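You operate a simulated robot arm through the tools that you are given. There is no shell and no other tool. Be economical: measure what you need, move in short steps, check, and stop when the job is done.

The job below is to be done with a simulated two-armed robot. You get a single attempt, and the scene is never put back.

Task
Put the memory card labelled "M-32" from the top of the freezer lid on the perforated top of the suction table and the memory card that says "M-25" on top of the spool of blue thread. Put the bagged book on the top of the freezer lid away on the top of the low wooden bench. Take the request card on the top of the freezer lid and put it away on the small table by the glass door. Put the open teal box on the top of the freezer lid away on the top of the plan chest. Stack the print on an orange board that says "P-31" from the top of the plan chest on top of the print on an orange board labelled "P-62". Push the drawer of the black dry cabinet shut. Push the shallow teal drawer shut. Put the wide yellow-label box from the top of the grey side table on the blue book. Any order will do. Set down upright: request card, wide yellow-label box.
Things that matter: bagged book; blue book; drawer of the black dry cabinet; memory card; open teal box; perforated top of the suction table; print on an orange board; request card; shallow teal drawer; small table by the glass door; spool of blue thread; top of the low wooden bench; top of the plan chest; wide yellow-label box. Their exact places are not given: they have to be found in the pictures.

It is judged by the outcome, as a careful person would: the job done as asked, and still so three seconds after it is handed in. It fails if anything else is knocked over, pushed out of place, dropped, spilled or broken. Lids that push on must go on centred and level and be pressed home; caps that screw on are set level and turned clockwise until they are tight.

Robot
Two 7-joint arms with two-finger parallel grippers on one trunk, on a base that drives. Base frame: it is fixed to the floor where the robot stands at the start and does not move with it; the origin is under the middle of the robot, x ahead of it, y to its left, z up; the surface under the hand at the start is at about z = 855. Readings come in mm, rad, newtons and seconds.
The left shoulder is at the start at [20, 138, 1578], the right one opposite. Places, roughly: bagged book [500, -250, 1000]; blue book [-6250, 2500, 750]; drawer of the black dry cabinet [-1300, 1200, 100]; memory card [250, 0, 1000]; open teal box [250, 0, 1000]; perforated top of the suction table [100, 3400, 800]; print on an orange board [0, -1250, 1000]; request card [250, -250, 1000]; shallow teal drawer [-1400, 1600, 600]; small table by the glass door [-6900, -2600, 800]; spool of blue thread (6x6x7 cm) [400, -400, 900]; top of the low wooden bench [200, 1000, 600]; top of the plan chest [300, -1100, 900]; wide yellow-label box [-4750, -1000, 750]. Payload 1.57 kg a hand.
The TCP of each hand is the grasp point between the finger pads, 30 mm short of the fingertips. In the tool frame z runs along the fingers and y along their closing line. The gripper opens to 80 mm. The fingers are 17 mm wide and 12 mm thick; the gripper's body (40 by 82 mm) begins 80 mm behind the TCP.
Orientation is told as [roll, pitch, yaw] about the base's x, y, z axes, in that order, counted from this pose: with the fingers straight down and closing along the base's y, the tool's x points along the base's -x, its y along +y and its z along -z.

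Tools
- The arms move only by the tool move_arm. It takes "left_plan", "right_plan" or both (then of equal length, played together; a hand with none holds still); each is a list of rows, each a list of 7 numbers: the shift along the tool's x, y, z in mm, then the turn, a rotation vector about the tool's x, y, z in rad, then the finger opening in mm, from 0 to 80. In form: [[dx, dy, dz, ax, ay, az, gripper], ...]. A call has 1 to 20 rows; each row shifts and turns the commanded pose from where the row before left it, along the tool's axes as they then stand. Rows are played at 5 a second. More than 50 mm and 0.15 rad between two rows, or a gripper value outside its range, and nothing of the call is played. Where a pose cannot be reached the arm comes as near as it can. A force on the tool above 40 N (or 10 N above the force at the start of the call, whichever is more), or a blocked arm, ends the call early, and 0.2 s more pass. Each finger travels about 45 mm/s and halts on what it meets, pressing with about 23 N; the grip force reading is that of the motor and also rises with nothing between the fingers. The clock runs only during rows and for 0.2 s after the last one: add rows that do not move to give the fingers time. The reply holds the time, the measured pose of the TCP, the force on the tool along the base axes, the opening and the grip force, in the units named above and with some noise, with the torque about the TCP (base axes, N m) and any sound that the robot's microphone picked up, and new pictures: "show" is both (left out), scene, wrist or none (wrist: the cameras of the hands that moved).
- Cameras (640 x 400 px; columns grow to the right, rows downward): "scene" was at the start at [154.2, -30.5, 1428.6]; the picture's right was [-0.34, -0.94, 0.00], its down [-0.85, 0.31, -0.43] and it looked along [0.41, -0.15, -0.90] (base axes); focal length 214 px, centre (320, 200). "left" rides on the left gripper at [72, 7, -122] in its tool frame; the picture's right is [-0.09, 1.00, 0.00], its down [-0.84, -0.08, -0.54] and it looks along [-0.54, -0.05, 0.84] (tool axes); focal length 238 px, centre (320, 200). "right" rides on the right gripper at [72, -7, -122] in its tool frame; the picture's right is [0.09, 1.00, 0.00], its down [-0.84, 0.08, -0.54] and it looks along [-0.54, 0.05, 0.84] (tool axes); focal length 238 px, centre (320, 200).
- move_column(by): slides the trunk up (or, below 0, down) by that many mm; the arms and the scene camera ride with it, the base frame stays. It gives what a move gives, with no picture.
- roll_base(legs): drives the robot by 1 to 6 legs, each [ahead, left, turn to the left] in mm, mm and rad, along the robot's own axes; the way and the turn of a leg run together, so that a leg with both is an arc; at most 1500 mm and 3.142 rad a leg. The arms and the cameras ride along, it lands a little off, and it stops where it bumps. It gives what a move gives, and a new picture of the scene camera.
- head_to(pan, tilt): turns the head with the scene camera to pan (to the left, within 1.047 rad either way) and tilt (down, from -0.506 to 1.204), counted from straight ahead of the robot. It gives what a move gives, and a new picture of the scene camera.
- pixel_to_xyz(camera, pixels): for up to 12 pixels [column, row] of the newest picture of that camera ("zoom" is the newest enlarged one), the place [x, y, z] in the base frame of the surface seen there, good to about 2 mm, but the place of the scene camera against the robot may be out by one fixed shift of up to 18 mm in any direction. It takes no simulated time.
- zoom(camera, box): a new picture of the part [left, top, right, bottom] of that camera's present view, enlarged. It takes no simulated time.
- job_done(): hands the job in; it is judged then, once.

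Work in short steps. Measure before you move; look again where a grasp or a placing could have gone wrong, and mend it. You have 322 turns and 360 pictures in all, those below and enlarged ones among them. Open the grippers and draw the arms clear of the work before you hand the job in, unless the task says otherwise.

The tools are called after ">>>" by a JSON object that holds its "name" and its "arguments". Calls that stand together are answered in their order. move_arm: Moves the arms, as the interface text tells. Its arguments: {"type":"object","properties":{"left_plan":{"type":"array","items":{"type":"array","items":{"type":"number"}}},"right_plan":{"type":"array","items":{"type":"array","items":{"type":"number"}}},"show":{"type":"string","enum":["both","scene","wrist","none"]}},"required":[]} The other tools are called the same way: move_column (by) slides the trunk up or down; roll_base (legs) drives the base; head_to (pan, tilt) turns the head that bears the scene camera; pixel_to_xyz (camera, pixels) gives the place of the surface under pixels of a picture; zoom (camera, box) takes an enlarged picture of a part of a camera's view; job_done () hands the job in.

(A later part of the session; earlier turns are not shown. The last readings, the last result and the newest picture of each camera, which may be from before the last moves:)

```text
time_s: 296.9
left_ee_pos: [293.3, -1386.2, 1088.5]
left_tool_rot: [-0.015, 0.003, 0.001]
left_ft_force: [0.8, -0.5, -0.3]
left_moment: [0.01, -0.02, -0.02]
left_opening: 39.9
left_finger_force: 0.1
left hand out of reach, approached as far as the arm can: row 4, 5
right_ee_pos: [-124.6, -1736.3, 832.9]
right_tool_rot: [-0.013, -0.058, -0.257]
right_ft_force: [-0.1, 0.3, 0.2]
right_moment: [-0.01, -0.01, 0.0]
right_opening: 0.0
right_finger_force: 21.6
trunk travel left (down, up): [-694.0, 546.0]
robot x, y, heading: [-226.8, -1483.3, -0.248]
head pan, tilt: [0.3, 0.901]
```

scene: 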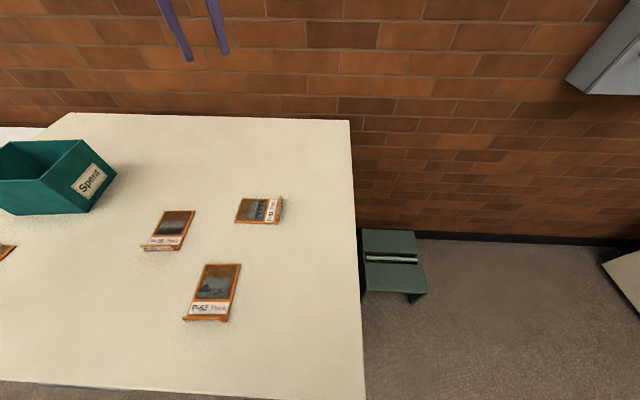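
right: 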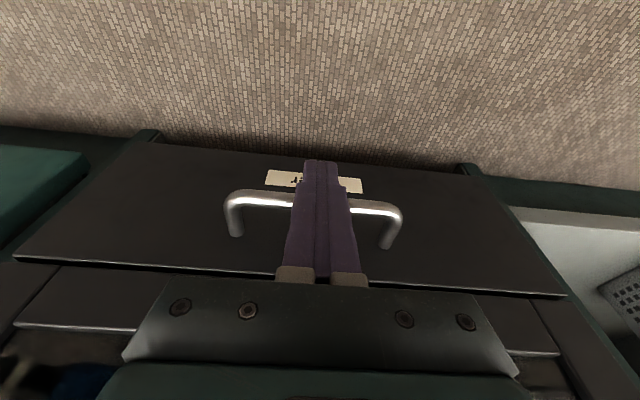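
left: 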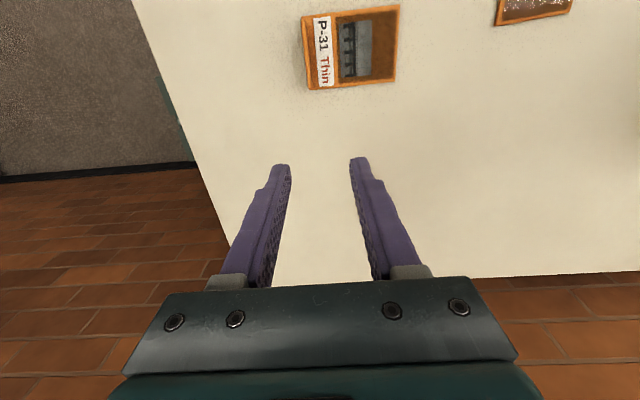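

The hand is too high relative to the shoulder; lower the arm itself 110 mm, then shift.

>>> {"name": "move_arm", "arguments": {"left_plan": [[0, 0, 37, 0, 0, 0, 40], [0, 0, 37, 0, 0, 0, 40], [0, 0, 36, 0, 0, 0, 40], [0, 0, 0, 0, 0, 0, 40]], "show": "wrist"}}

>>> {"name": "pixel_to_xyz", "arguments": {"camera": "left", "pixels": [[303, 50], [310, 80], [305, 20], [300, 90], [315, 100], [330, 60]]}}

```text
time_s: 297.9
left_ee_pos: [277.9, -1383.4, 980.8]
left_tool_rot: [-0.016, 0.001, 0.0]
left_ft_force: [-0.1, -1.1, 0.9]
left_moment: [0.03, -0.02, -0.02]
left_opening: 40.1
left_finger_force: 0.0
left hand out of reach, approached as far as the arm can: row 2, 3
right_ee_pos: [-123.7, -1737.2, 832.2]
right_tool_rot: [-0.015, -0.062, -0.258]
right_ft_force: [0.6, -0.1, 0.0]
right_moment: [0.01, -0.02, 0.02]
right_opening: 0.0
right_finger_force: 21.6
trunk travel left (down, up): [-694.0, 546.0]
robot x, y, heading: [-225.4, -1482.9, -0.249]
head pan, tilt: [0.3, 0.901]
```

left: 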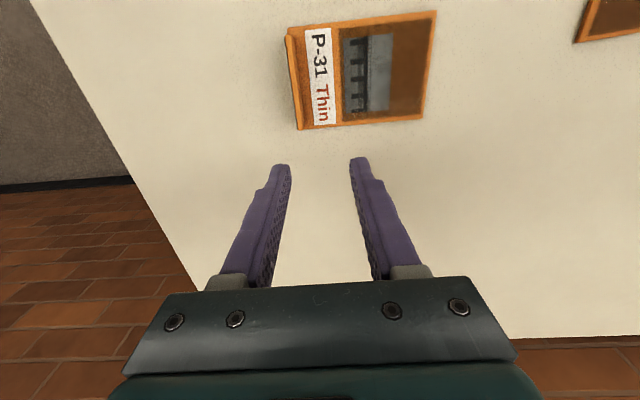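

```text
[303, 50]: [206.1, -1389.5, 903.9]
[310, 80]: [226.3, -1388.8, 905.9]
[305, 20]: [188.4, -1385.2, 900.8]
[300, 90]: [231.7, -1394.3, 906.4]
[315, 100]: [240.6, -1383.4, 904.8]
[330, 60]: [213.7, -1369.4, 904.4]
```

>>> {"name": "move_arm", "arguments": {"left_plan": [[15, -4, 0, 0, 0, 0, 40], [15, -4, 0, 0, 0, 0, 40], [0, 0, 0, 0, 0, 0, 40]], "show": "wrist"}}

>>> {"name": "pixel_to_xyz", "arguments": {"camera": "left", "pixels": [[291, 60], [296, 90], [300, 120], [303, 150], [293, 100], [287, 80]]}}

```text
time_s: 298.8
left_ee_pos: [270.2, -1397.1, 974.6]
left_tool_rot: [-0.015, 0.004, 0.001]
left_ft_force: [0.1, -0.3, -0.7]
left_moment: [0.0, 0.02, 0.03]
left_opening: 40.1
left_finger_force: 0.0
left hand out of reach, approached as far as the arm can: row 1, 2
right_ee_pos: [-125.2, -1737.8, 833.2]
right_tool_rot: [-0.013, -0.062, -0.258]
right_ft_force: [0.4, -0.3, 0.1]
right_moment: [-0.02, 0.0, 0.02]
right_opening: 0.0
right_finger_force: 21.0
trunk travel left (down, up): [-694.0, 546.0]
robot x, y, heading: [-226.1, -1481.5, -0.254]
head pan, tilt: [0.3, 0.901]
```

left: 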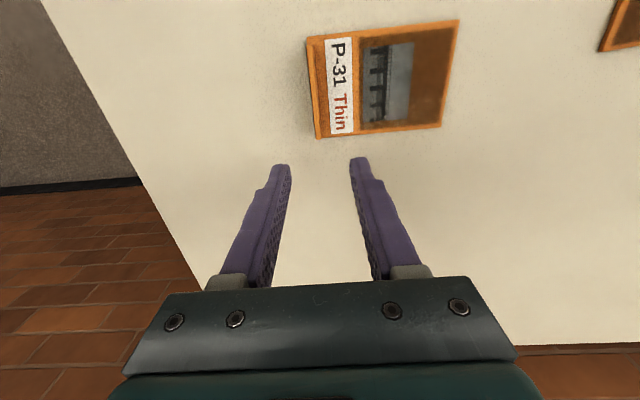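

```text
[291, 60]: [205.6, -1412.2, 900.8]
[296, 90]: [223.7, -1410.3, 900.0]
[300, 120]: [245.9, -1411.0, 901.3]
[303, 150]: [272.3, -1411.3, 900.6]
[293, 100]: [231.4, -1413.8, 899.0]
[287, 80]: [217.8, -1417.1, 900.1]
```

The arm seems near a joint limit. Unwind: rotate yaw toward −0.5 and bring the hand in, then test.

>>> {"name": "move_arm", "arguments": {"left_plan": [[0, 0, -30, 0, 0, 0.13, 40], [0, 0, -30, 0, 0, 0.13, 40], [0, 0, 0, 0, 0, 0.13, 40], [0, 0, 0, 0, 0, 0.13, 40], [30, 0, 0, 0, 0, 0, 40], [30, 0, 0, 0, 0, 0, 40], [30, 0, 0, 0, 0, 0, 40]], "show": "none"}}

```text
time_s: 300.4
left_ee_pos: [286.8, -1366.8, 1013.9]
left_tool_rot: [-0.016, -0.004, -0.52]
left_ft_force: [0.4, -0.3, 0.7]
left_moment: [0.03, -0.01, -0.02]
left_opening: 39.9
left_finger_force: 0.0
left hand out of reach, approached as far as the arm can: row 1, 2, 5, 6, 7
right_ee_pos: [-124.8, -1736.1, 831.8]
right_tool_rot: [-0.013, -0.061, -0.258]
right_ft_force: [0.3, 0.1, 0.3]
right_moment: [0.01, 0.0, 0.01]
right_opening: 0.0
right_finger_force: 21.1
trunk travel left (down, up): [-694.0, 546.0]
robot x, y, heading: [-228.0, -1481.6, -0.251]
head pan, tilt: [0.3, 0.901]
```

>>> {"name": "head_to", "arguments": {"pan": 0.6, "tilt": 0.5}}

```text
time_s: 301.2
left_ee_pos: [286.5, -1365.6, 1013.9]
left_tool_rot: [-0.016, -0.004, -0.521]
left_ft_force: [0.3, 0.6, 0.0]
left_moment: [0.03, 0.03, 0.0]
left_opening: 40.2
left_finger_force: 0.0
right_ee_pos: [-124.7, -1737.4, 832.2]
right_tool_rot: [-0.013, -0.062, -0.259]
right_ft_force: [0.2, -0.3, 0.4]
right_moment: [0.07, 0.03, 0.02]
right_opening: 0.3
right_finger_force: 21.4
trunk travel left (down, up): [-694.0, 546.0]
robot x, y, heading: [-229.3, -1482.3, -0.248]
head pan, tilt: [0.6, 0.499]
```

scene: 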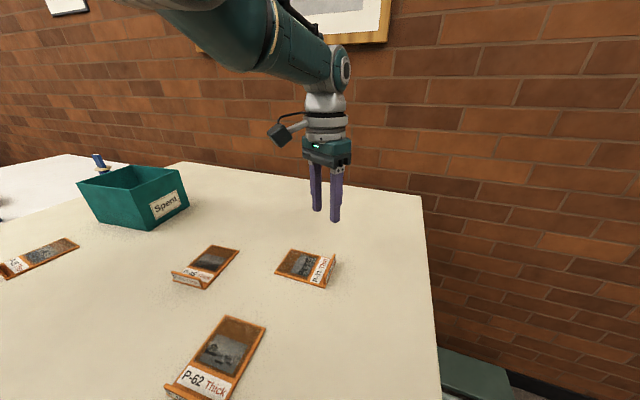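

The shoulder is too low for near reach. Raise the column 150 and lower the arm instead.

>>> {"name": "move_column", "arguments": {"by": 150}}

>>> {"name": "move_arm", "arguments": {"left_plan": [[0, 0, 45, 0, 0, 0, 40], [0, 0, 45, 0, 0, 0, 40], [0, 0, 45, 0, 0, 0, 40], [0, 0, 20, 0, 0, 0, 40], [0, 0, 0, 0, 0, 0, 40]], "show": "both"}}

```text
time_s: 303.0
left_ee_pos: [286.4, -1367.4, 1165.5]
left_tool_rot: [-0.015, -0.004, -0.522]
left_ft_force: [-0.5, -0.1, 1.6]
left_moment: [-0.04, -0.03, -0.01]
left_opening: 40.0
left_finger_force: 0.0
right_ee_pos: [-125.8, -1737.3, 983.1]
right_tool_rot: [-0.015, -0.061, -0.259]
right_ft_force: [0.5, -0.5, 1.3]
right_moment: [-0.04, -0.02, 0.01]
right_opening: 0.0
right_finger_force: 21.6
trunk travel left (down, up): [-844.0, 396.0]
robot x, y, heading: [-226.9, -1483.9, -0.253]
head pan, tilt: [0.6, 0.499]
```

```text
time_s: 304.2
left_ee_pos: [238.2, -1361.6, 1031.9]
left_tool_rot: [-0.016, -0.008, -0.52]
left_ft_force: [-0.2, 0.0, 0.9]
left_moment: [0.01, 0.0, -0.02]
left_opening: 39.9
left_finger_force: 0.1
left hand out of reach, approached as far as the arm can: row 1, 2, 3, 4
right_ee_pos: [-124.1, -1736.9, 981.8]
right_tool_rot: [-0.015, -0.061, -0.256]
right_ft_force: [-0.1, 0.0, -0.9]
right_moment: [0.02, 0.01, 0.0]
right_opening: 0.0
right_finger_force: 21.4
trunk travel left (down, up): [-844.0, 396.0]
robot x, y, heading: [-226.7, -1480.7, -0.251]
head pan, tilt: [0.6, 0.499]
```

scene: 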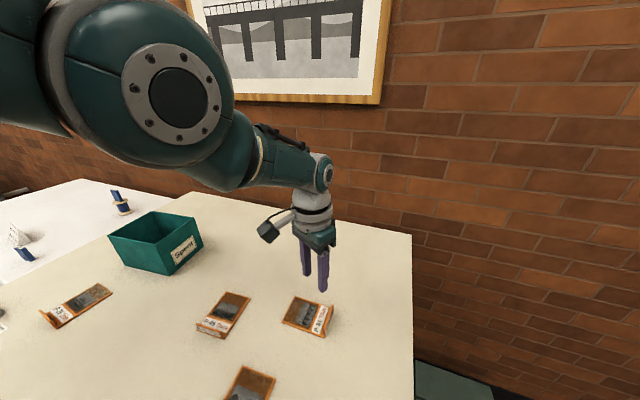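
left: 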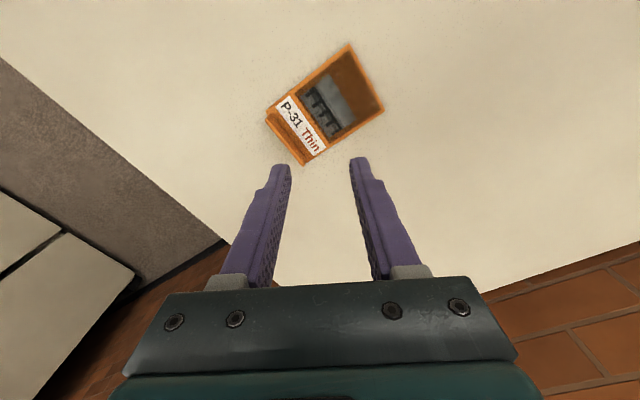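

Works better. Rotate back to yaw 0 and head to the tab.

>>> {"name": "move_arm", "arguments": {"left_plan": [[0, 0, 0, 0, 0, -0.13, 40], [0, 0, 0, 0, 0, -0.13, 40], [0, 0, 0, 0, 0, -0.13, 40], [0, 0, 0, 0, 0, -0.13, 40], [-26, -18, 10, 0, 0, 0, 40], [-26, -18, 10, 0, 0, 0, 40], [-26, -18, 10, 0, 0, 0, 40], [0, 0, 0, 0, 0, 0, 40]], "show": "wrist"}}

```text
time_s: 306.0
left_ee_pos: [239.5, -1396.3, 1044.4]
left_tool_rot: [-0.016, 0.004, -0.001]
left_ft_force: [0.4, 0.4, 0.1]
left_moment: [0.02, 0.0, 0.03]
left_opening: 40.0
left_finger_force: 0.1
left hand out of reach, approached as far as the arm can: row 5, 6, 7
right_ee_pos: [-126.0, -1737.2, 982.3]
right_tool_rot: [-0.015, -0.061, -0.258]
right_ft_force: [-0.2, 0.2, -0.4]
right_moment: [0.01, 0.01, 0.02]
right_opening: 0.2
right_finger_force: 21.8
trunk travel left (down, up): [-844.0, 396.0]
robot x, y, heading: [-229.4, -1480.5, -0.251]
head pan, tilt: [0.6, 0.499]
```

left: 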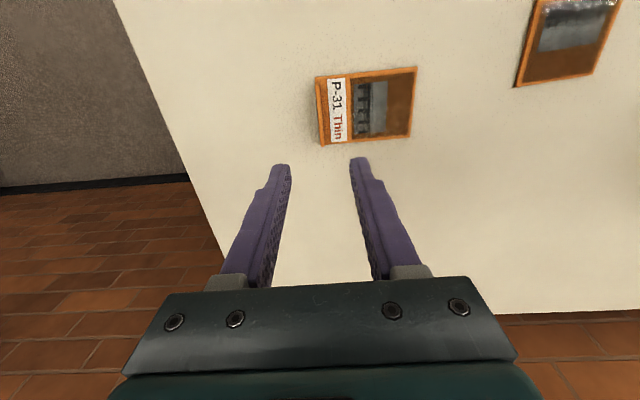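

Aligned with the tab (col ~320). Lower the column 97.

>>> {"name": "move_column", "arguments": {"by": -97}}

>>> {"name": "move_arm", "arguments": {"left_plan": [[0, 0, 0, 0, 0, 0, 40]], "show": "wrist"}}

```text
time_s: 307.3
left_ee_pos: [239.7, -1394.8, 948.5]
left_tool_rot: [-0.015, 0.001, -0.001]
left_ft_force: [0.1, -1.4, 0.6]
left_moment: [0.02, -0.04, -0.01]
left_opening: 40.1
left_finger_force: 0.1
right_ee_pos: [-124.8, -1737.3, 885.4]
right_tool_rot: [-0.013, -0.059, -0.258]
right_ft_force: [0.0, -1.2, 0.5]
right_moment: [0.0, -0.02, 0.02]
right_opening: 0.0
right_finger_force: 21.0
trunk travel left (down, up): [-747.0, 493.0]
robot x, y, heading: [-227.4, -1483.8, -0.251]
head pan, tilt: [0.6, 0.499]
```

```text
time_s: 307.7
left_ee_pos: [240.6, -1395.7, 948.9]
left_tool_rot: [-0.015, 0.001, -0.002]
left_ft_force: [-0.6, -0.8, 0.4]
left_moment: [-0.01, -0.02, -0.01]
left_opening: 40.2
left_finger_force: 0.0
right_ee_pos: [-124.9, -1736.5, 885.8]
right_tool_rot: [-0.015, -0.061, -0.257]
right_ft_force: [-1.1, -0.4, 0.2]
right_moment: [-0.03, -0.01, -0.02]
right_opening: 0.0
right_finger_force: 21.1
trunk travel left (down, up): [-747.0, 493.0]
robot x, y, heading: [-225.9, -1483.2, -0.25]
head pan, tilt: [0.6, 0.499]
```

left: 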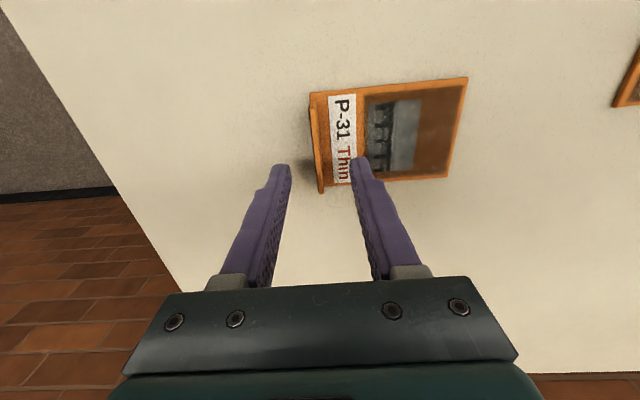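

>>> {"name": "pixel_to_xyz", "arguments": {"camera": "left", "pixels": [[321, 188], [315, 130], [318, 170], [312, 110], [335, 185]]}}

>>> {"name": "move_column", "arguments": {"by": -9}}

>>> {"name": "move_arm", "arguments": {"left_plan": [[0, 0, 0, 0, 0, 0, 20], [0, 0, 0, 0, 0, 0, 8], [0, 0, 0, 0, 0, 0, 0], [0, 0, 0, 0, 0, 0, 0], [0, 0, 0, 0, 0, 0, 0], [0, 0, 0, 0, 0, 0, 0]], "show": "wrist"}}

```text
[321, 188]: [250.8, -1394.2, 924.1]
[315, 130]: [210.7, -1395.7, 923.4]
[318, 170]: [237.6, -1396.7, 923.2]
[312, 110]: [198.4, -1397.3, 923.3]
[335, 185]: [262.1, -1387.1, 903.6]
```

```text
time_s: 308.3
left_ee_pos: [239.4, -1395.2, 937.9]
left_tool_rot: [-0.016, 0.002, 0.001]
left_ft_force: [-0.5, -0.4, 0.9]
left_moment: [0.0, 0.01, -0.01]
left_opening: 40.1
left_finger_force: 0.0
right_ee_pos: [-124.7, -1737.8, 876.7]
right_tool_rot: [-0.017, -0.062, -0.26]
right_ft_force: [0.0, -0.2, 0.2]
right_moment: [-0.02, 0.04, -0.02]
right_opening: 0.0
right_finger_force: 21.6
trunk travel left (down, up): [-738.0, 502.0]
robot x, y, heading: [-225.7, -1485.2, -0.254]
head pan, tilt: [0.6, 0.499]
```

```text
time_s: 309.7
left_ee_pos: [240.1, -1394.4, 938.5]
left_tool_rot: [-0.016, 0.001, 0.0]
left_ft_force: [0.1, -0.4, 1.8]
left_moment: [0.15, 0.02, 0.07]
left_opening: 2.9
left_finger_force: 22.8
right_ee_pos: [-125.7, -1736.8, 876.8]
right_tool_rot: [-0.015, -0.061, -0.258]
right_ft_force: [-0.7, -0.2, 0.1]
right_moment: [0.01, 0.01, -0.02]
right_opening: 0.0
right_finger_force: 21.2
trunk travel left (down, up): [-738.0, 502.0]
robot x, y, heading: [-225.3, -1481.0, -0.253]
head pan, tilt: [0.6, 0.499]
```

left: 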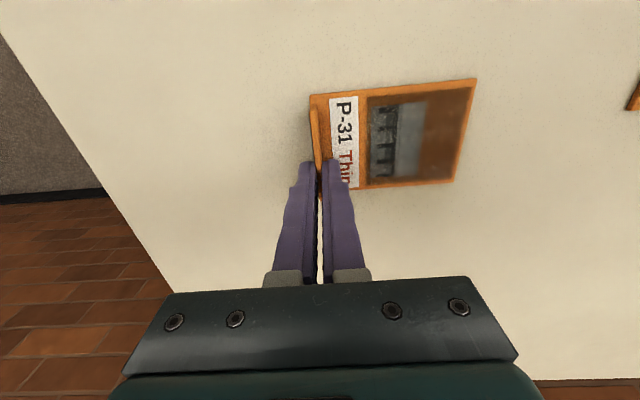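

Tab gripped. Lift 90 and rotate −90°.

>>> {"name": "move_column", "arguments": {"by": 90}}

>>> {"name": "move_arm", "arguments": {"left_plan": [[0, 0, 0, 0, 0, 0.14, 0], [0, 0, 0, 0, 0, 0.14, 0], [0, 0, 0, 0, 0, 0.14, 0], [0, 0, 0, 0, 0, 0.14, 0], [0, 0, 0, 0, 0, 0.14, 0], [0, 0, 0, 0, 0, 0.14, 0], [0, 0, 0, 0, 0, 0.14, 0], [0, 0, 0, 0, 0, 0.14, 0], [0, 0, 0, 0, 0, 0.14, 0], [0, 0, 0, 0, 0, 0.14, 0], [0, 0, 0, 0, 0, 0.135, 0]], "show": "both"}}

```text
time_s: 310.9
left_ee_pos: [238.7, -1395.7, 1028.8]
left_tool_rot: [-0.014, 0.002, -0.001]
left_ft_force: [-0.7, 0.7, -0.9]
left_moment: [0.01, -0.01, -0.03]
left_opening: 2.8
left_finger_force: 22.7
right_ee_pos: [-124.1, -1737.2, 966.6]
right_tool_rot: [-0.014, -0.061, -0.26]
right_ft_force: [-0.3, 0.3, -0.1]
right_moment: [0.01, 0.01, 0.06]
right_opening: 0.0
right_finger_force: 21.1
trunk travel left (down, up): [-828.0, 412.0]
robot x, y, heading: [-229.8, -1484.9, -0.251]
head pan, tilt: [0.6, 0.499]
```

```text
time_s: 313.3
left_ee_pos: [239.2, -1394.5, 1028.6]
left_tool_rot: [-0.002, -0.015, -1.539]
left_ft_force: [-0.3, -0.1, -0.4]
left_moment: [0.02, 0.04, 0.01]
left_opening: 2.9
left_finger_force: 23.6
right_ee_pos: [-124.3, -1737.8, 965.4]
right_tool_rot: [-0.014, -0.061, -0.258]
right_ft_force: [0.4, 0.4, -0.7]
right_moment: [0.03, 0.01, 0.01]
right_opening: 0.1
right_finger_force: 21.4
trunk travel left (down, up): [-828.0, 412.0]
robot x, y, heading: [-232.3, -1479.6, -0.254]
head pan, tilt: [0.6, 0.499]
```

scene: 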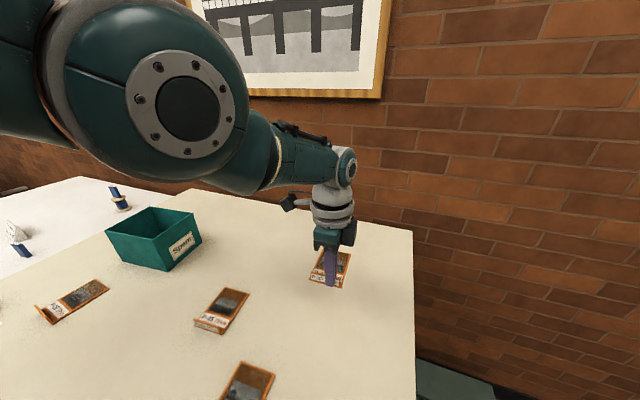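
left: 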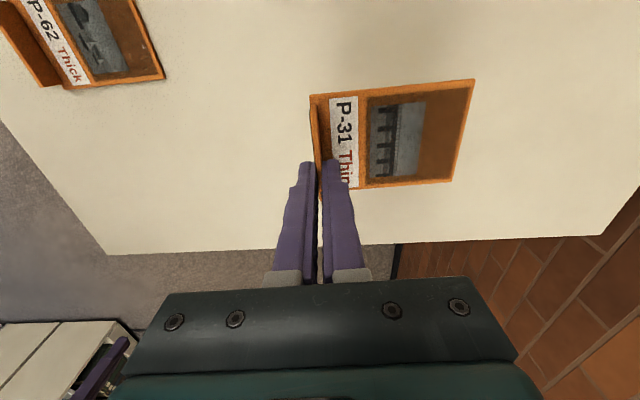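

Orientation now matches P-62. Drive the base back 243 and left 14 to bring it over P-62.

>>> {"name": "roll_base", "arguments": {"legs": [[-243, 14, 0]]}}

>>> {"name": "move_arm", "arguments": {"left_plan": [[0, 0, 0, 0, 0, 0, 0]], "show": "wrist"}}

```text
time_s: 315.1
left_ee_pos: [8.0, -1321.4, 1029.5]
left_tool_rot: [-0.004, -0.016, -1.534]
left_ft_force: [1.0, 0.3, -0.9]
left_moment: [0.01, 0.03, 0.03]
left_opening: 2.9
left_finger_force: 23.0
right_ee_pos: [-356.0, -1664.2, 967.2]
right_tool_rot: [-0.013, -0.061, -0.258]
right_ft_force: [0.9, -0.2, -0.1]
right_moment: [0.0, 0.06, -0.01]
right_opening: 0.0
right_finger_force: 20.9
trunk travel left (down, up): [-828.0, 412.0]
robot x, y, heading: [-459.7, -1412.1, -0.249]
head pan, tilt: [0.6, 0.499]
```

scene: 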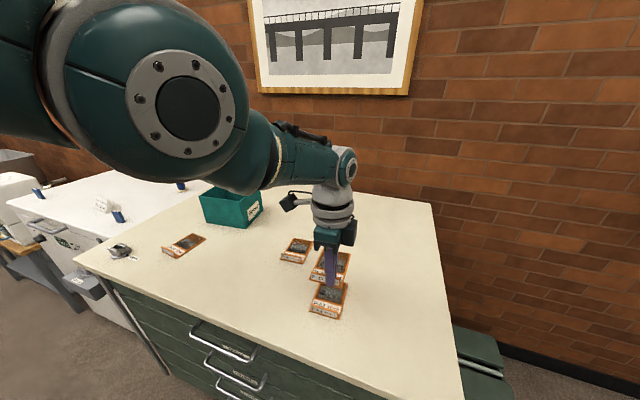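

```text
time_s: 315.5
left_ee_pos: [8.2, -1321.4, 1029.0]
left_tool_rot: [-0.001, -0.015, -1.534]
left_ft_force: [0.1, -0.5, 1.4]
left_moment: [-0.01, 0.01, 0.0]
left_opening: 2.6
left_finger_force: 23.0
right_ee_pos: [-355.4, -1662.8, 966.8]
right_tool_rot: [-0.014, -0.064, -0.259]
right_ft_force: [0.5, 0.2, -0.8]
right_moment: [0.0, -0.01, 0.01]
right_opening: 0.0
right_finger_force: 20.5
trunk travel left (down, up): [-828.0, 412.0]
robot x, y, heading: [-455.0, -1404.9, -0.25]
head pan, tilt: [0.6, 0.499]
```

left: 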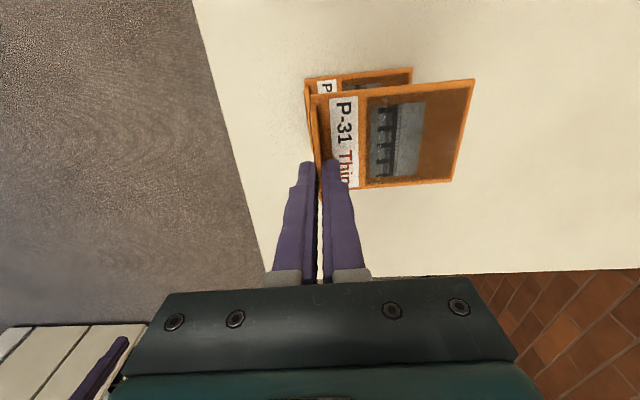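

Landed at (8,−1321). Measure P-62's and P-31's visible edges for fine alignment.

>>> {"name": "pixel_to_xyz", "arguments": {"camera": "left", "pixels": [[307, 86], [306, 92], [410, 69], [340, 76], [400, 72], [312, 110], [318, 96], [474, 80], [453, 181], [330, 95]]}}

>>> {"name": "zoom", "arguments": {"camera": "left", "box": [280, 50, 500, 210]}}

```text
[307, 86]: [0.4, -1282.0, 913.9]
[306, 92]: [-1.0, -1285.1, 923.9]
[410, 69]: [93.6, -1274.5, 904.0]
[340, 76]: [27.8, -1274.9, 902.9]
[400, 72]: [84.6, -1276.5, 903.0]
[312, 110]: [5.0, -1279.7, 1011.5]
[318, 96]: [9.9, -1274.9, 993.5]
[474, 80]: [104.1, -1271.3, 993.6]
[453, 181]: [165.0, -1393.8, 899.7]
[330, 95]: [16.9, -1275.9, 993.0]
```

```text
2.50 times, centred on (390, 130) of left
```

zoom: 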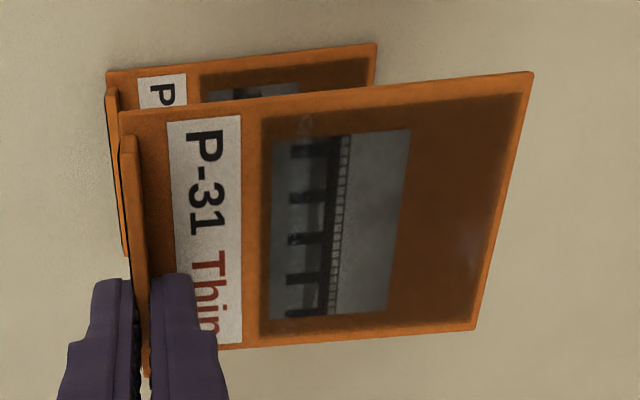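

Rotate 0.035 clockwise and shift +3 in x, then lower 78.

>>> {"name": "move_arm", "arguments": {"left_plan": [[0, 3, 0, 0, 0, 0.035, 0], [0, 0, 0, 0, 0, 0, 0]], "show": "none"}}

>>> {"name": "move_column", "arguments": {"by": -74}}

>>> {"name": "move_arm", "arguments": {"left_plan": [[0, 0, 0, 0, 0, 0, 0]], "show": "wrist"}}

>>> {"name": "zoom", "arguments": {"camera": "left", "box": [280, 50, 500, 210]}}

```text
time_s: 316.1
left_ee_pos: [10.3, -1320.5, 1030.5]
left_tool_rot: [-0.001, -0.016, -1.569]
left_ft_force: [0.4, 0.6, 0.4]
left_moment: [0.03, 0.03, 0.0]
left_opening: 2.7
left_finger_force: 23.1
right_ee_pos: [-355.6, -1663.8, 966.0]
right_tool_rot: [-0.015, -0.061, -0.256]
right_ft_force: [0.2, 0.4, -0.5]
right_moment: [0.01, -0.01, 0.01]
right_opening: 0.1
right_finger_force: 21.5
trunk travel left (down, up): [-828.0, 412.0]
robot x, y, heading: [-458.7, -1407.5, -0.248]
head pan, tilt: [0.6, 0.499]
```

```text
time_s: 317.2
left_ee_pos: [10.0, -1321.3, 955.7]
left_tool_rot: [-0.002, -0.015, -1.57]
left_ft_force: [0.6, 0.1, -0.2]
left_moment: [0.0, 0.02, 0.0]
left_opening: 2.9
left_finger_force: 22.5
right_ee_pos: [-354.9, -1662.8, 891.9]
right_tool_rot: [-0.015, -0.063, -0.259]
right_ft_force: [0.1, 0.1, 0.0]
right_moment: [0.0, 0.0, 0.02]
right_opening: 0.0
right_finger_force: 21.1
trunk travel left (down, up): [-754.0, 486.0]
robot x, y, heading: [-458.0, -1408.9, -0.249]
head pan, tilt: [0.6, 0.499]
```

```text
time_s: 317.6
left_ee_pos: [9.9, -1321.7, 956.2]
left_tool_rot: [-0.002, -0.016, -1.569]
left_ft_force: [0.1, 0.7, -0.3]
left_moment: [-0.01, 0.01, 0.0]
left_opening: 2.6
left_finger_force: 22.6
right_ee_pos: [-354.8, -1663.7, 892.3]
right_tool_rot: [-0.013, -0.064, -0.259]
right_ft_force: [0.2, -0.3, 0.4]
right_moment: [0.0, 0.0, -0.02]
right_opening: 0.0
right_finger_force: 21.3
trunk travel left (down, up): [-754.0, 486.0]
robot x, y, heading: [-459.6, -1407.9, -0.256]
head pan, tilt: [0.6, 0.499]
```

left: 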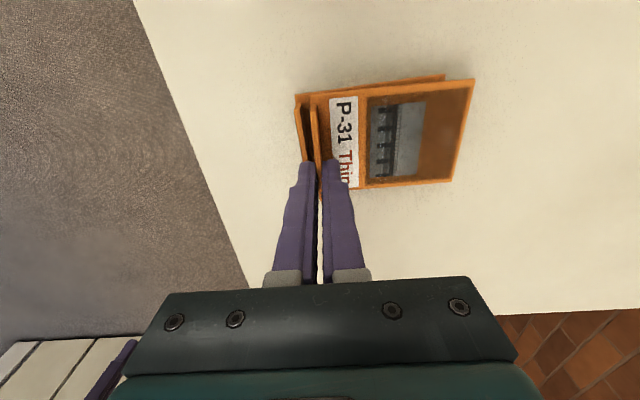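

```text
2.50 times, centred on (390, 130) of left
```

zoom: 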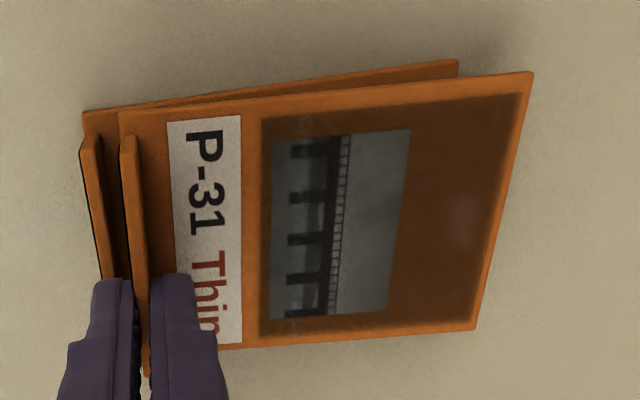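

The outer finger (12 mm) needs room between the two tabs, so I place it 12 mm further +x, release with small opening, and nudge it back after.

>>> {"name": "move_arm", "arguments": {"left_plan": [[0, 12.5, 0, 0, 0, 0, 0], [0, 0, 0, 0, 0, 0, 0]], "show": "wrist"}}

>>> {"name": "pixel_to_xyz", "arguments": {"camera": "left", "pixels": [[292, 110], [300, 165], [289, 100], [296, 120], [316, 120], [322, 97], [473, 81]]}}

```text
time_s: 318.2
left_ee_pos: [9.4, -1321.3, 956.7]
left_tool_rot: [-0.001, -0.016, -1.568]
left_ft_force: [-0.2, 0.2, 0.4]
left_moment: [0.02, 0.01, -0.03]
left_opening: 2.5
left_finger_force: 22.8
left hand out of reach, approached as far as the arm can: row 1
right_ee_pos: [-355.2, -1663.6, 893.3]
right_tool_rot: [-0.015, -0.064, -0.258]
right_ft_force: [0.3, 0.5, -0.3]
right_moment: [-0.03, 0.0, 0.01]
right_opening: 0.0
right_finger_force: 21.3
trunk travel left (down, up): [-754.0, 486.0]
robot x, y, heading: [-460.0, -1413.4, -0.247]
head pan, tilt: [0.6, 0.499]
```

left: 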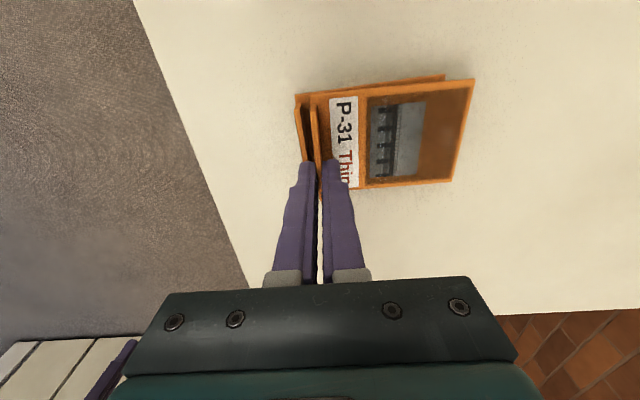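

```text
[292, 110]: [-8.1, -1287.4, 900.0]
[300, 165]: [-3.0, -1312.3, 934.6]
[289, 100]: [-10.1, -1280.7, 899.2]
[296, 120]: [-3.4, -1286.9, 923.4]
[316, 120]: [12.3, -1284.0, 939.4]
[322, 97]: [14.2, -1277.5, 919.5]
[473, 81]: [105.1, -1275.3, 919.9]
```

Arm reach limited; use the base for a +12 mm shift.

>>> {"name": "roll_base", "arguments": {"legs": [[13, 3, 0]]}}

>>> {"name": "move_arm", "arguments": {"left_plan": [[0, 0, 0, 0, 0, 0, 0]], "show": "wrist"}}

>>> {"name": "pixel_to_xyz", "arguments": {"camera": "left", "pixels": [[280, 110], [284, 130], [315, 120], [300, 100], [322, 97], [440, 74]]}}

```text
time_s: 319.0
left_ee_pos: [23.4, -1319.9, 955.2]
left_tool_rot: [-0.003, -0.015, -1.57]
left_ft_force: [-0.2, 0.2, -0.2]
left_moment: [0.03, -0.01, 0.02]
left_opening: 2.8
left_finger_force: 23.4
right_ee_pos: [-342.9, -1662.9, 893.2]
right_tool_rot: [-0.013, -0.063, -0.259]
right_ft_force: [-0.5, 0.0, 0.0]
right_moment: [-0.02, 0.02, -0.01]
right_opening: 0.2
right_finger_force: 21.6
trunk travel left (down, up): [-754.0, 486.0]
robot x, y, heading: [-445.0, -1409.2, -0.249]
head pan, tilt: [0.6, 0.499]
```

scene: 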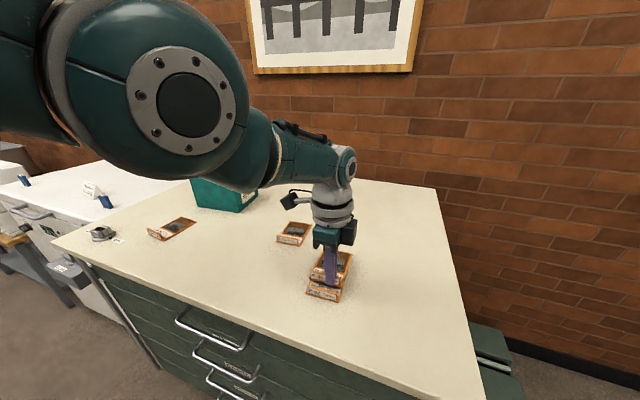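

```text
time_s: 319.4
left_ee_pos: [21.8, -1320.2, 955.5]
left_tool_rot: [-0.004, -0.015, -1.57]
left_ft_force: [0.4, -0.5, 0.1]
left_moment: [0.03, 0.03, -0.02]
left_opening: 2.6
left_finger_force: 22.5
right_ee_pos: [-341.2, -1664.1, 892.0]
right_tool_rot: [-0.014, -0.062, -0.258]
right_ft_force: [0.2, 0.3, 0.3]
right_moment: [0.01, -0.01, -0.03]
right_opening: 0.1
right_finger_force: 20.9
trunk travel left (down, up): [-754.0, 486.0]
robot x, y, heading: [-445.6, -1408.9, -0.249]
head pan, tilt: [0.6, 0.499]
```

left: 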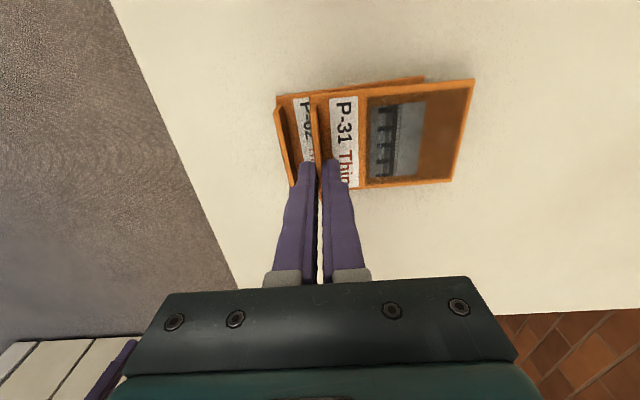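

```text
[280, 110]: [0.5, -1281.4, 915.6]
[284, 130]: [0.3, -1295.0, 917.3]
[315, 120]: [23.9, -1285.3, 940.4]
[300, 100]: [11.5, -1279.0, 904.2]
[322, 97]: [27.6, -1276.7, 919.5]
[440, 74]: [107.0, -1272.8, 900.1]
```

Now lower 9, then small steps until contact.

>>> {"name": "move_column", "arguments": {"by": -10}}

>>> {"name": "move_column", "arguments": {"by": -2}}

>>> {"name": "move_column", "arguments": {"by": -2}}

```text
time_s: 320.0
left_ee_pos: [22.6, -1321.5, 946.8]
left_tool_rot: [-0.003, -0.016, -1.571]
left_ft_force: [1.4, -0.5, -0.9]
left_moment: [0.03, 0.04, 0.01]
left_opening: 2.7
left_finger_force: 23.2
right_ee_pos: [-343.1, -1663.4, 883.3]
right_tool_rot: [-0.014, -0.064, -0.258]
right_ft_force: [1.1, 0.0, 0.1]
right_moment: [-0.06, 0.02, 0.0]
right_opening: 0.0
right_finger_force: 21.1
trunk travel left (down, up): [-744.0, 496.0]
robot x, y, heading: [-446.5, -1408.4, -0.251]
head pan, tilt: [0.6, 0.499]
```

```text
time_s: 320.5
left_ee_pos: [23.0, -1321.5, 944.5]
left_tool_rot: [-0.003, -0.017, -1.568]
left_ft_force: [0.1, 0.3, 0.5]
left_moment: [-0.02, 0.03, 0.02]
left_opening: 2.8
left_finger_force: 22.9
right_ee_pos: [-342.2, -1663.5, 879.1]
right_tool_rot: [-0.015, -0.063, -0.258]
right_ft_force: [-0.3, -0.1, 0.5]
right_moment: [0.01, -0.01, 0.02]
right_opening: 0.1
right_finger_force: 20.9
trunk travel left (down, up): [-742.0, 498.0]
robot x, y, heading: [-443.9, -1410.7, -0.248]
head pan, tilt: [0.6, 0.499]
```

```text
time_s: 321.0
left_ee_pos: [23.0, -1321.4, 942.9]
left_tool_rot: [0.0, -0.015, -1.568]
left_ft_force: [-2.2, 0.2, 8.0]
left_moment: [0.41, 0.0, 0.05]
left_opening: 2.7
left_finger_force: 23.5
right_ee_pos: [-342.6, -1662.6, 877.8]
right_tool_rot: [-0.013, -0.063, -0.258]
right_ft_force: [-0.1, -0.3, 0.1]
right_moment: [0.01, -0.02, 0.0]
right_opening: 0.0
right_finger_force: 20.9
trunk travel left (down, up): [-740.0, 500.0]
robot x, y, heading: [-448.5, -1411.9, -0.248]
head pan, tilt: [0.6, 0.499]
```

Contact (8 N). Release to 8 mm and lift by the column.

>>> {"name": "move_arm", "arguments": {"left_plan": [[0, 0, 0, 0, 0, 0, 5], [0, 0, 0, 0, 0, 0, 8], [0, 0, 0, 0, 0, 0, 8]], "show": "none"}}

>>> {"name": "move_column", "arguments": {"by": 40}}

>>> {"name": "move_arm", "arguments": {"left_plan": [[0, 0, 0, 0, 0, 0, 0], [0, 0, 0, 0, 0, 0, 0]], "show": "wrist"}}

>>> {"name": "pixel_to_xyz", "arguments": {"camera": "left", "pixels": [[295, 105], [318, 105], [322, 150], [425, 95], [440, 130], [320, 85], [300, 90], [415, 160]]}}

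```text
time_s: 321.8
left_ee_pos: [22.7, -1321.4, 942.0]
left_tool_rot: [0.0, -0.017, -1.57]
left_ft_force: [-0.3, -0.7, 0.4]
left_moment: [0.01, 0.0, -0.01]
left_opening: 7.9
left_finger_force: 0.0
right_ee_pos: [-343.9, -1664.3, 878.2]
right_tool_rot: [-0.014, -0.063, -0.26]
right_ft_force: [0.2, 0.2, 0.0]
right_moment: [0.02, -0.02, 0.03]
right_opening: 0.1
right_finger_force: 21.5
trunk travel left (down, up): [-740.0, 500.0]
robot x, y, heading: [-447.0, -1412.1, -0.249]
head pan, tilt: [0.6, 0.499]
```

```text
time_s: 322.6
left_ee_pos: [22.9, -1320.3, 981.9]
left_tool_rot: [-0.002, -0.015, -1.568]
left_ft_force: [-0.5, 0.6, -0.7]
left_moment: [0.01, -0.02, 0.0]
left_opening: 7.8
left_finger_force: 0.2
right_ee_pos: [-341.7, -1664.4, 918.4]
right_tool_rot: [-0.013, -0.063, -0.258]
right_ft_force: [1.4, -0.7, 0.4]
right_moment: [-0.03, 0.01, 0.0]
right_opening: 0.0
right_finger_force: 21.1
trunk travel left (down, up): [-780.0, 460.0]
robot x, y, heading: [-443.8, -1411.1, -0.248]
head pan, tilt: [0.6, 0.499]
```

```text
time_s: 323.2
left_ee_pos: [23.1, -1321.7, 983.2]
left_tool_rot: [-0.002, -0.014, -1.57]
left_ft_force: [1.1, -0.8, -0.2]
left_moment: [0.0, -0.02, -0.03]
left_opening: 0.0
left_finger_force: 21.5
right_ee_pos: [-343.1, -1663.9, 918.6]
right_tool_rot: [-0.015, -0.063, -0.259]
right_ft_force: [0.7, 0.1, -0.1]
right_moment: [0.01, -0.02, 0.0]
right_opening: 0.0
right_finger_force: 21.4
trunk travel left (down, up): [-780.0, 460.0]
robot x, y, heading: [-447.7, -1408.2, -0.255]
head pan, tilt: [0.6, 0.499]
```

left: 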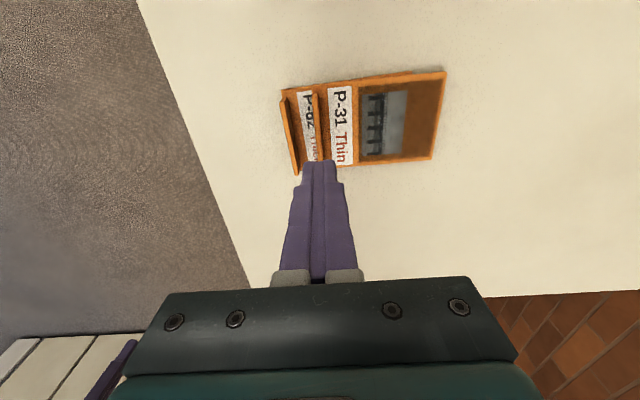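

```text
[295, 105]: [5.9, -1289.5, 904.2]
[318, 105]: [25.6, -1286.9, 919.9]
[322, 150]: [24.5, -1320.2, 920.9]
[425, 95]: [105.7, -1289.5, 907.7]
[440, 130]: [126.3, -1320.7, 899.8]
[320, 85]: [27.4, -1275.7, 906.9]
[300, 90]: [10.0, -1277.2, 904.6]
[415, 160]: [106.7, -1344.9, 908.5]
```

P-31 is stacked but offset ~+20 mm. With closed fingers I'll push its tab back toward −x: first move the hand inside (x≈42,y≈−1308) via the base.

>>> {"name": "roll_base", "arguments": {"legs": [[16, 17, 0]]}}

>>> {"name": "move_column", "arguments": {"by": -37}}

>>> {"name": "move_arm", "arguments": {"left_plan": [[0, 0, 0, 0, 0, 0, 0]], "show": "wrist"}}

```text
time_s: 324.0
left_ee_pos: [42.9, -1309.7, 982.8]
left_tool_rot: [-0.002, -0.016, -1.568]
left_ft_force: [-1.2, 0.2, -0.2]
left_moment: [0.01, -0.01, 0.01]
left_opening: 0.1
left_finger_force: 21.8
right_ee_pos: [-322.0, -1650.0, 918.1]
right_tool_rot: [-0.014, -0.063, -0.258]
right_ft_force: [-0.4, -0.1, -0.6]
right_moment: [-0.01, -0.02, -0.02]
right_opening: 0.1
right_finger_force: 21.3
trunk travel left (down, up): [-780.0, 460.0]
robot x, y, heading: [-427.0, -1397.1, -0.251]
head pan, tilt: [0.6, 0.499]
```

scene: 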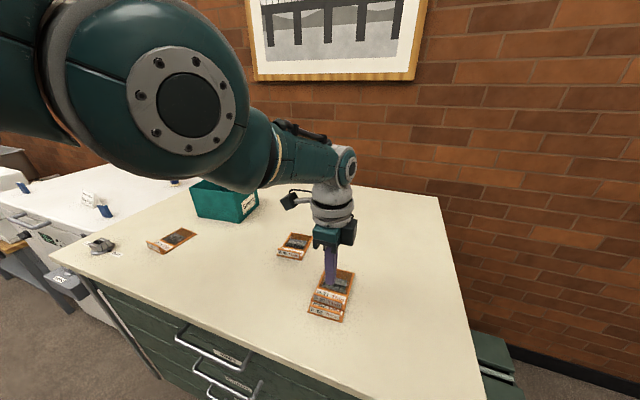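

```text
time_s: 324.8
left_ee_pos: [42.3, -1307.5, 946.4]
left_tool_rot: [-0.003, -0.017, -1.569]
left_ft_force: [-0.1, 0.4, 0.6]
left_moment: [-0.02, 0.01, -0.02]
left_opening: 0.0
left_finger_force: 21.0
right_ee_pos: [-323.2, -1650.2, 881.8]
right_tool_rot: [-0.014, -0.062, -0.259]
right_ft_force: [-0.4, -0.1, -0.5]
right_moment: [-0.01, 0.02, 0.01]
right_opening: 0.0
right_finger_force: 21.2
trunk travel left (down, up): [-743.0, 497.0]
robot x, y, heading: [-423.8, -1396.7, -0.248]
head pan, tilt: [0.6, 0.499]
```

```text
time_s: 325.2
left_ee_pos: [42.5, -1308.8, 945.8]
left_tool_rot: [-0.003, -0.016, -1.568]
left_ft_force: [0.2, 0.3, -1.0]
left_moment: [0.01, 0.04, 0.03]
left_opening: 0.0
left_finger_force: 21.3
right_ee_pos: [-322.0, -1651.3, 881.9]
right_tool_rot: [-0.016, -0.063, -0.26]
right_ft_force: [-0.3, 0.0, 0.1]
right_moment: [0.0, 0.0, -0.04]
right_opening: 0.3
right_finger_force: 21.0
trunk travel left (down, up): [-743.0, 497.0]
robot x, y, heading: [-425.3, -1398.1, -0.253]
head pan, tilt: [0.6, 0.499]
```

left: 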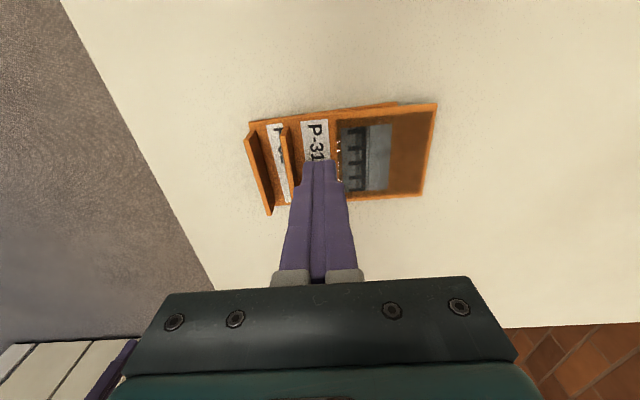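

Push P-31 19 mm toward −x with the base.

>>> {"name": "roll_base", "arguments": {"legs": [[-18.5, -4.7, 0]]}}

>>> {"name": "move_arm", "arguments": {"left_plan": [[0, 0, 0, 0, 0, 0, 0]], "show": "wrist"}}

>>> {"name": "pixel_to_xyz", "arguments": {"camera": "left", "pixels": [[275, 130], [290, 140], [300, 170], [437, 108], [425, 180], [285, 125], [268, 150]]}}

```text
time_s: 326.0
left_ee_pos: [23.2, -1307.9, 945.8]
left_tool_rot: [-0.001, -0.016, -1.569]
left_ft_force: [0.1, 0.4, 0.0]
left_moment: [0.02, -0.01, 0.0]
left_opening: 0.0
left_finger_force: 21.6
right_ee_pos: [-342.2, -1651.8, 881.1]
right_tool_rot: [-0.014, -0.065, -0.259]
right_ft_force: [0.0, -0.9, 0.3]
right_moment: [0.0, 0.02, -0.02]
right_opening: 0.1
right_finger_force: 21.5
trunk travel left (down, up): [-743.0, 497.0]
robot x, y, heading: [-443.6, -1399.0, -0.246]
head pan, tilt: [0.6, 0.499]
```

scene: 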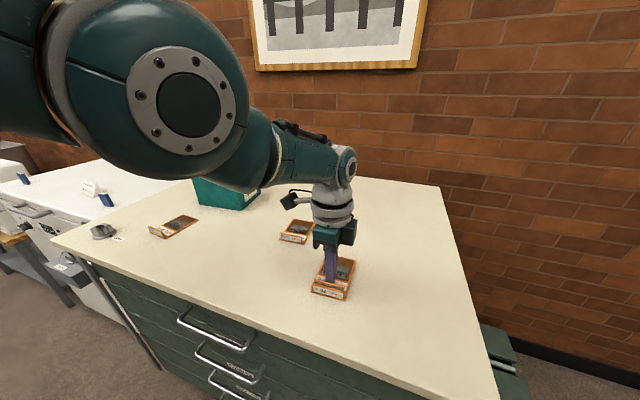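

```text
time_s: 326.4
left_ee_pos: [23.1, -1307.6, 945.2]
left_tool_rot: [0.0, -0.015, -1.568]
left_ft_force: [0.3, 0.2, -0.4]
left_moment: [0.0, 0.01, 0.03]
left_opening: 0.0
left_finger_force: 21.2
right_ee_pos: [-340.6, -1651.8, 880.9]
right_tool_rot: [-0.014, -0.062, -0.259]
right_ft_force: [0.1, -0.2, 0.0]
right_moment: [-0.04, 0.0, 0.01]
right_opening: 0.1
right_finger_force: 21.5
trunk travel left (down, up): [-743.0, 497.0]
robot x, y, heading: [-440.6, -1396.4, -0.249]
head pan, tilt: [0.6, 0.499]
```

left: 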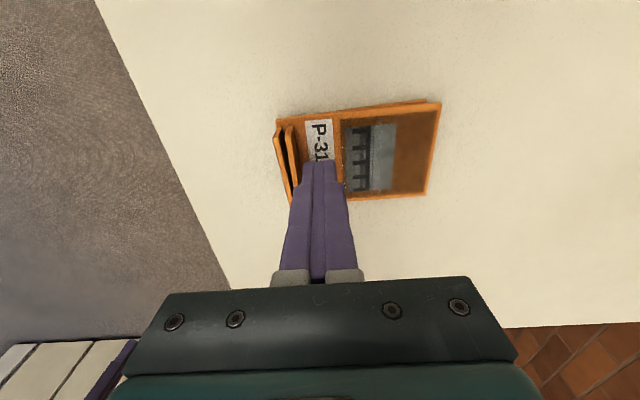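

```text
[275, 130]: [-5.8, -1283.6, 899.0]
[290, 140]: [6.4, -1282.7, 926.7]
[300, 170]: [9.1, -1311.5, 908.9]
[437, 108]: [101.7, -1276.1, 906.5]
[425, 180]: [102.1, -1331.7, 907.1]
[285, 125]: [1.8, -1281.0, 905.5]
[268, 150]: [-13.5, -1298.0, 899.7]
```

P-31 nests on P-62. Raise, back off, face +x and go to the freezer for the request card.

>>> {"name": "move_column", "arguments": {"by": 200}}

>>> {"name": "roll_base", "arguments": {"legs": [[-150, 0, 0], [0, 0, 0.25], [0, 1260, 0]]}}

>>> {"name": "head_to", "arguments": {"pan": -0.2, "tilt": 0.7}}

```text
time_s: 328.6
left_ee_pos: [23.0, -1309.0, 1144.6]
left_tool_rot: [-0.001, -0.016, -1.57]
left_ft_force: [0.2, 0.6, 0.1]
left_moment: [0.03, 0.0, -0.03]
left_opening: 0.0
left_finger_force: 21.0
right_ee_pos: [-341.2, -1651.8, 1081.3]
right_tool_rot: [-0.014, -0.064, -0.257]
right_ft_force: [-0.2, 0.3, -0.1]
right_moment: [0.02, -0.02, 0.04]
right_opening: 0.1
right_finger_force: 21.3
trunk travel left (down, up): [-943.0, 297.0]
robot x, y, heading: [-443.8, -1396.4, -0.253]
head pan, tilt: [0.6, 0.499]
```

```text
time_s: 336.8
left_ee_pos: [-166.8, 105.2, 1145.9]
left_tool_rot: [-0.003, -0.014, -1.309]
left_ft_force: [-1.0, 0.7, -0.1]
left_moment: [-0.05, 0.0, -0.01]
left_opening: 0.0
left_finger_force: 21.5
right_ee_pos: [-431.1, -319.8, 1081.1]
right_tool_rot: [-0.015, -0.062, 0.003]
right_ft_force: [-0.1, 0.2, -0.6]
right_moment: [0.0, 0.0, -0.01]
right_opening: 0.0
right_finger_force: 21.9
trunk travel left (down, up): [-943.0, 297.0]
robot x, y, heading: [-595.8, -103.6, 0.01]
head pan, tilt: [0.6, 0.499]
```

scene: 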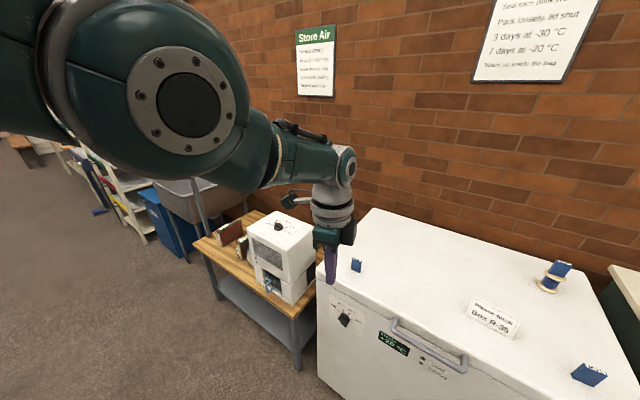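

```text
time_s: 337.9
left_ee_pos: [-165.2, 105.4, 1145.4]
left_tool_rot: [-0.002, -0.016, -1.311]
left_ft_force: [0.1, 0.3, -0.3]
left_moment: [-0.06, 0.01, -0.02]
left_opening: 0.0
left_finger_force: 21.2
right_ee_pos: [-430.9, -319.4, 1082.8]
right_tool_rot: [-0.014, -0.062, 0.004]
right_ft_force: [-0.2, -0.5, 0.7]
right_moment: [0.04, 0.0, -0.03]
right_opening: 0.0
right_finger_force: 21.1
trunk travel left (down, up): [-943.0, 297.0]
robot x, y, heading: [-595.6, -100.7, 0.013]
head pan, tilt: [-0.201, 0.7]
```

scene: 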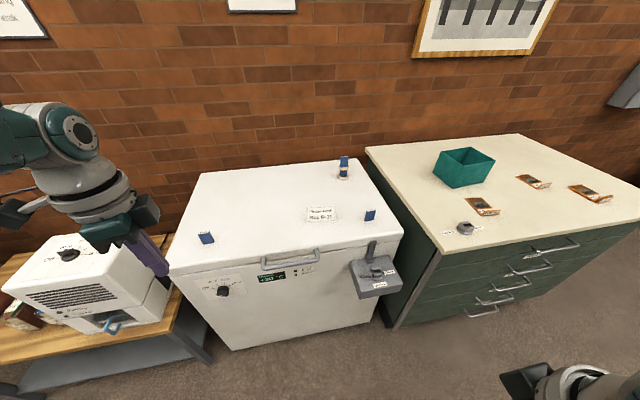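

Drive ahead 395 and look at the card from the right wrist.

>>> {"name": "roll_base", "arguments": {"legs": [[395, 0, 0]]}}

>>> {"name": "move_arm", "arguments": {"right_plan": [[-30, 15, -20, 0, 0, 0, 40], [-30, 15, -20, 0, 0, 0, 60], [-30, 15, -20, 0, 0.06, 0, 80], [-20, 20, -20, 0, 0, 0, 80]], "show": "wrist"}}

```text
time_s: 340.4
left_ee_pos: [231.6, 109.2, 1144.4]
left_tool_rot: [0.0, -0.015, -1.306]
left_ft_force: [0.5, 0.3, -0.5]
left_moment: [-0.03, 0.01, 0.01]
left_opening: 0.1
left_finger_force: 21.6
right_ee_pos: [-34.7, -316.1, 1080.9]
right_tool_rot: [-0.014, -0.062, 0.004]
right_ft_force: [-0.2, 0.0, -1.0]
right_moment: [-0.06, 0.0, 0.04]
right_opening: 0.0
right_finger_force: 21.5
trunk travel left (down, up): [-943.0, 297.0]
robot x, y, heading: [-201.6, -94.9, 0.009]
head pan, tilt: [-0.201, 0.7]
```

scene: 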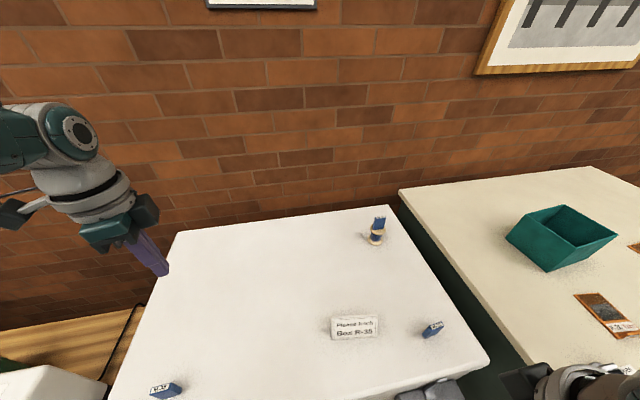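

```text
time_s: 341.4
left_ee_pos: [230.8, 109.0, 1145.4]
left_tool_rot: [-0.001, -0.015, -1.307]
left_ft_force: [-0.9, 0.7, 0.1]
left_moment: [0.0, -0.06, -0.02]
left_opening: 0.2
left_finger_force: 21.2
right_ee_pos: [70.3, -248.6, 1166.9]
right_tool_rot: [-0.013, -0.002, 0.002]
right_ft_force: [-0.6, 0.2, -0.2]
right_moment: [-0.03, -0.03, -0.02]
right_opening: 80.2
right_finger_force: 0.0
trunk travel left (down, up): [-943.0, 297.0]
robot x, y, heading: [-199.8, -99.4, 0.011]
head pan, tilt: [-0.201, 0.7]
```

right: 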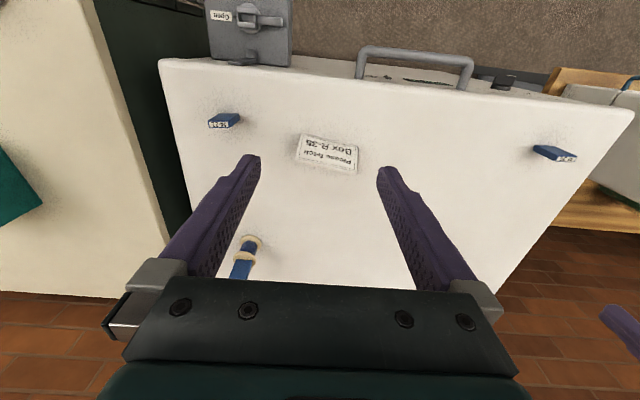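

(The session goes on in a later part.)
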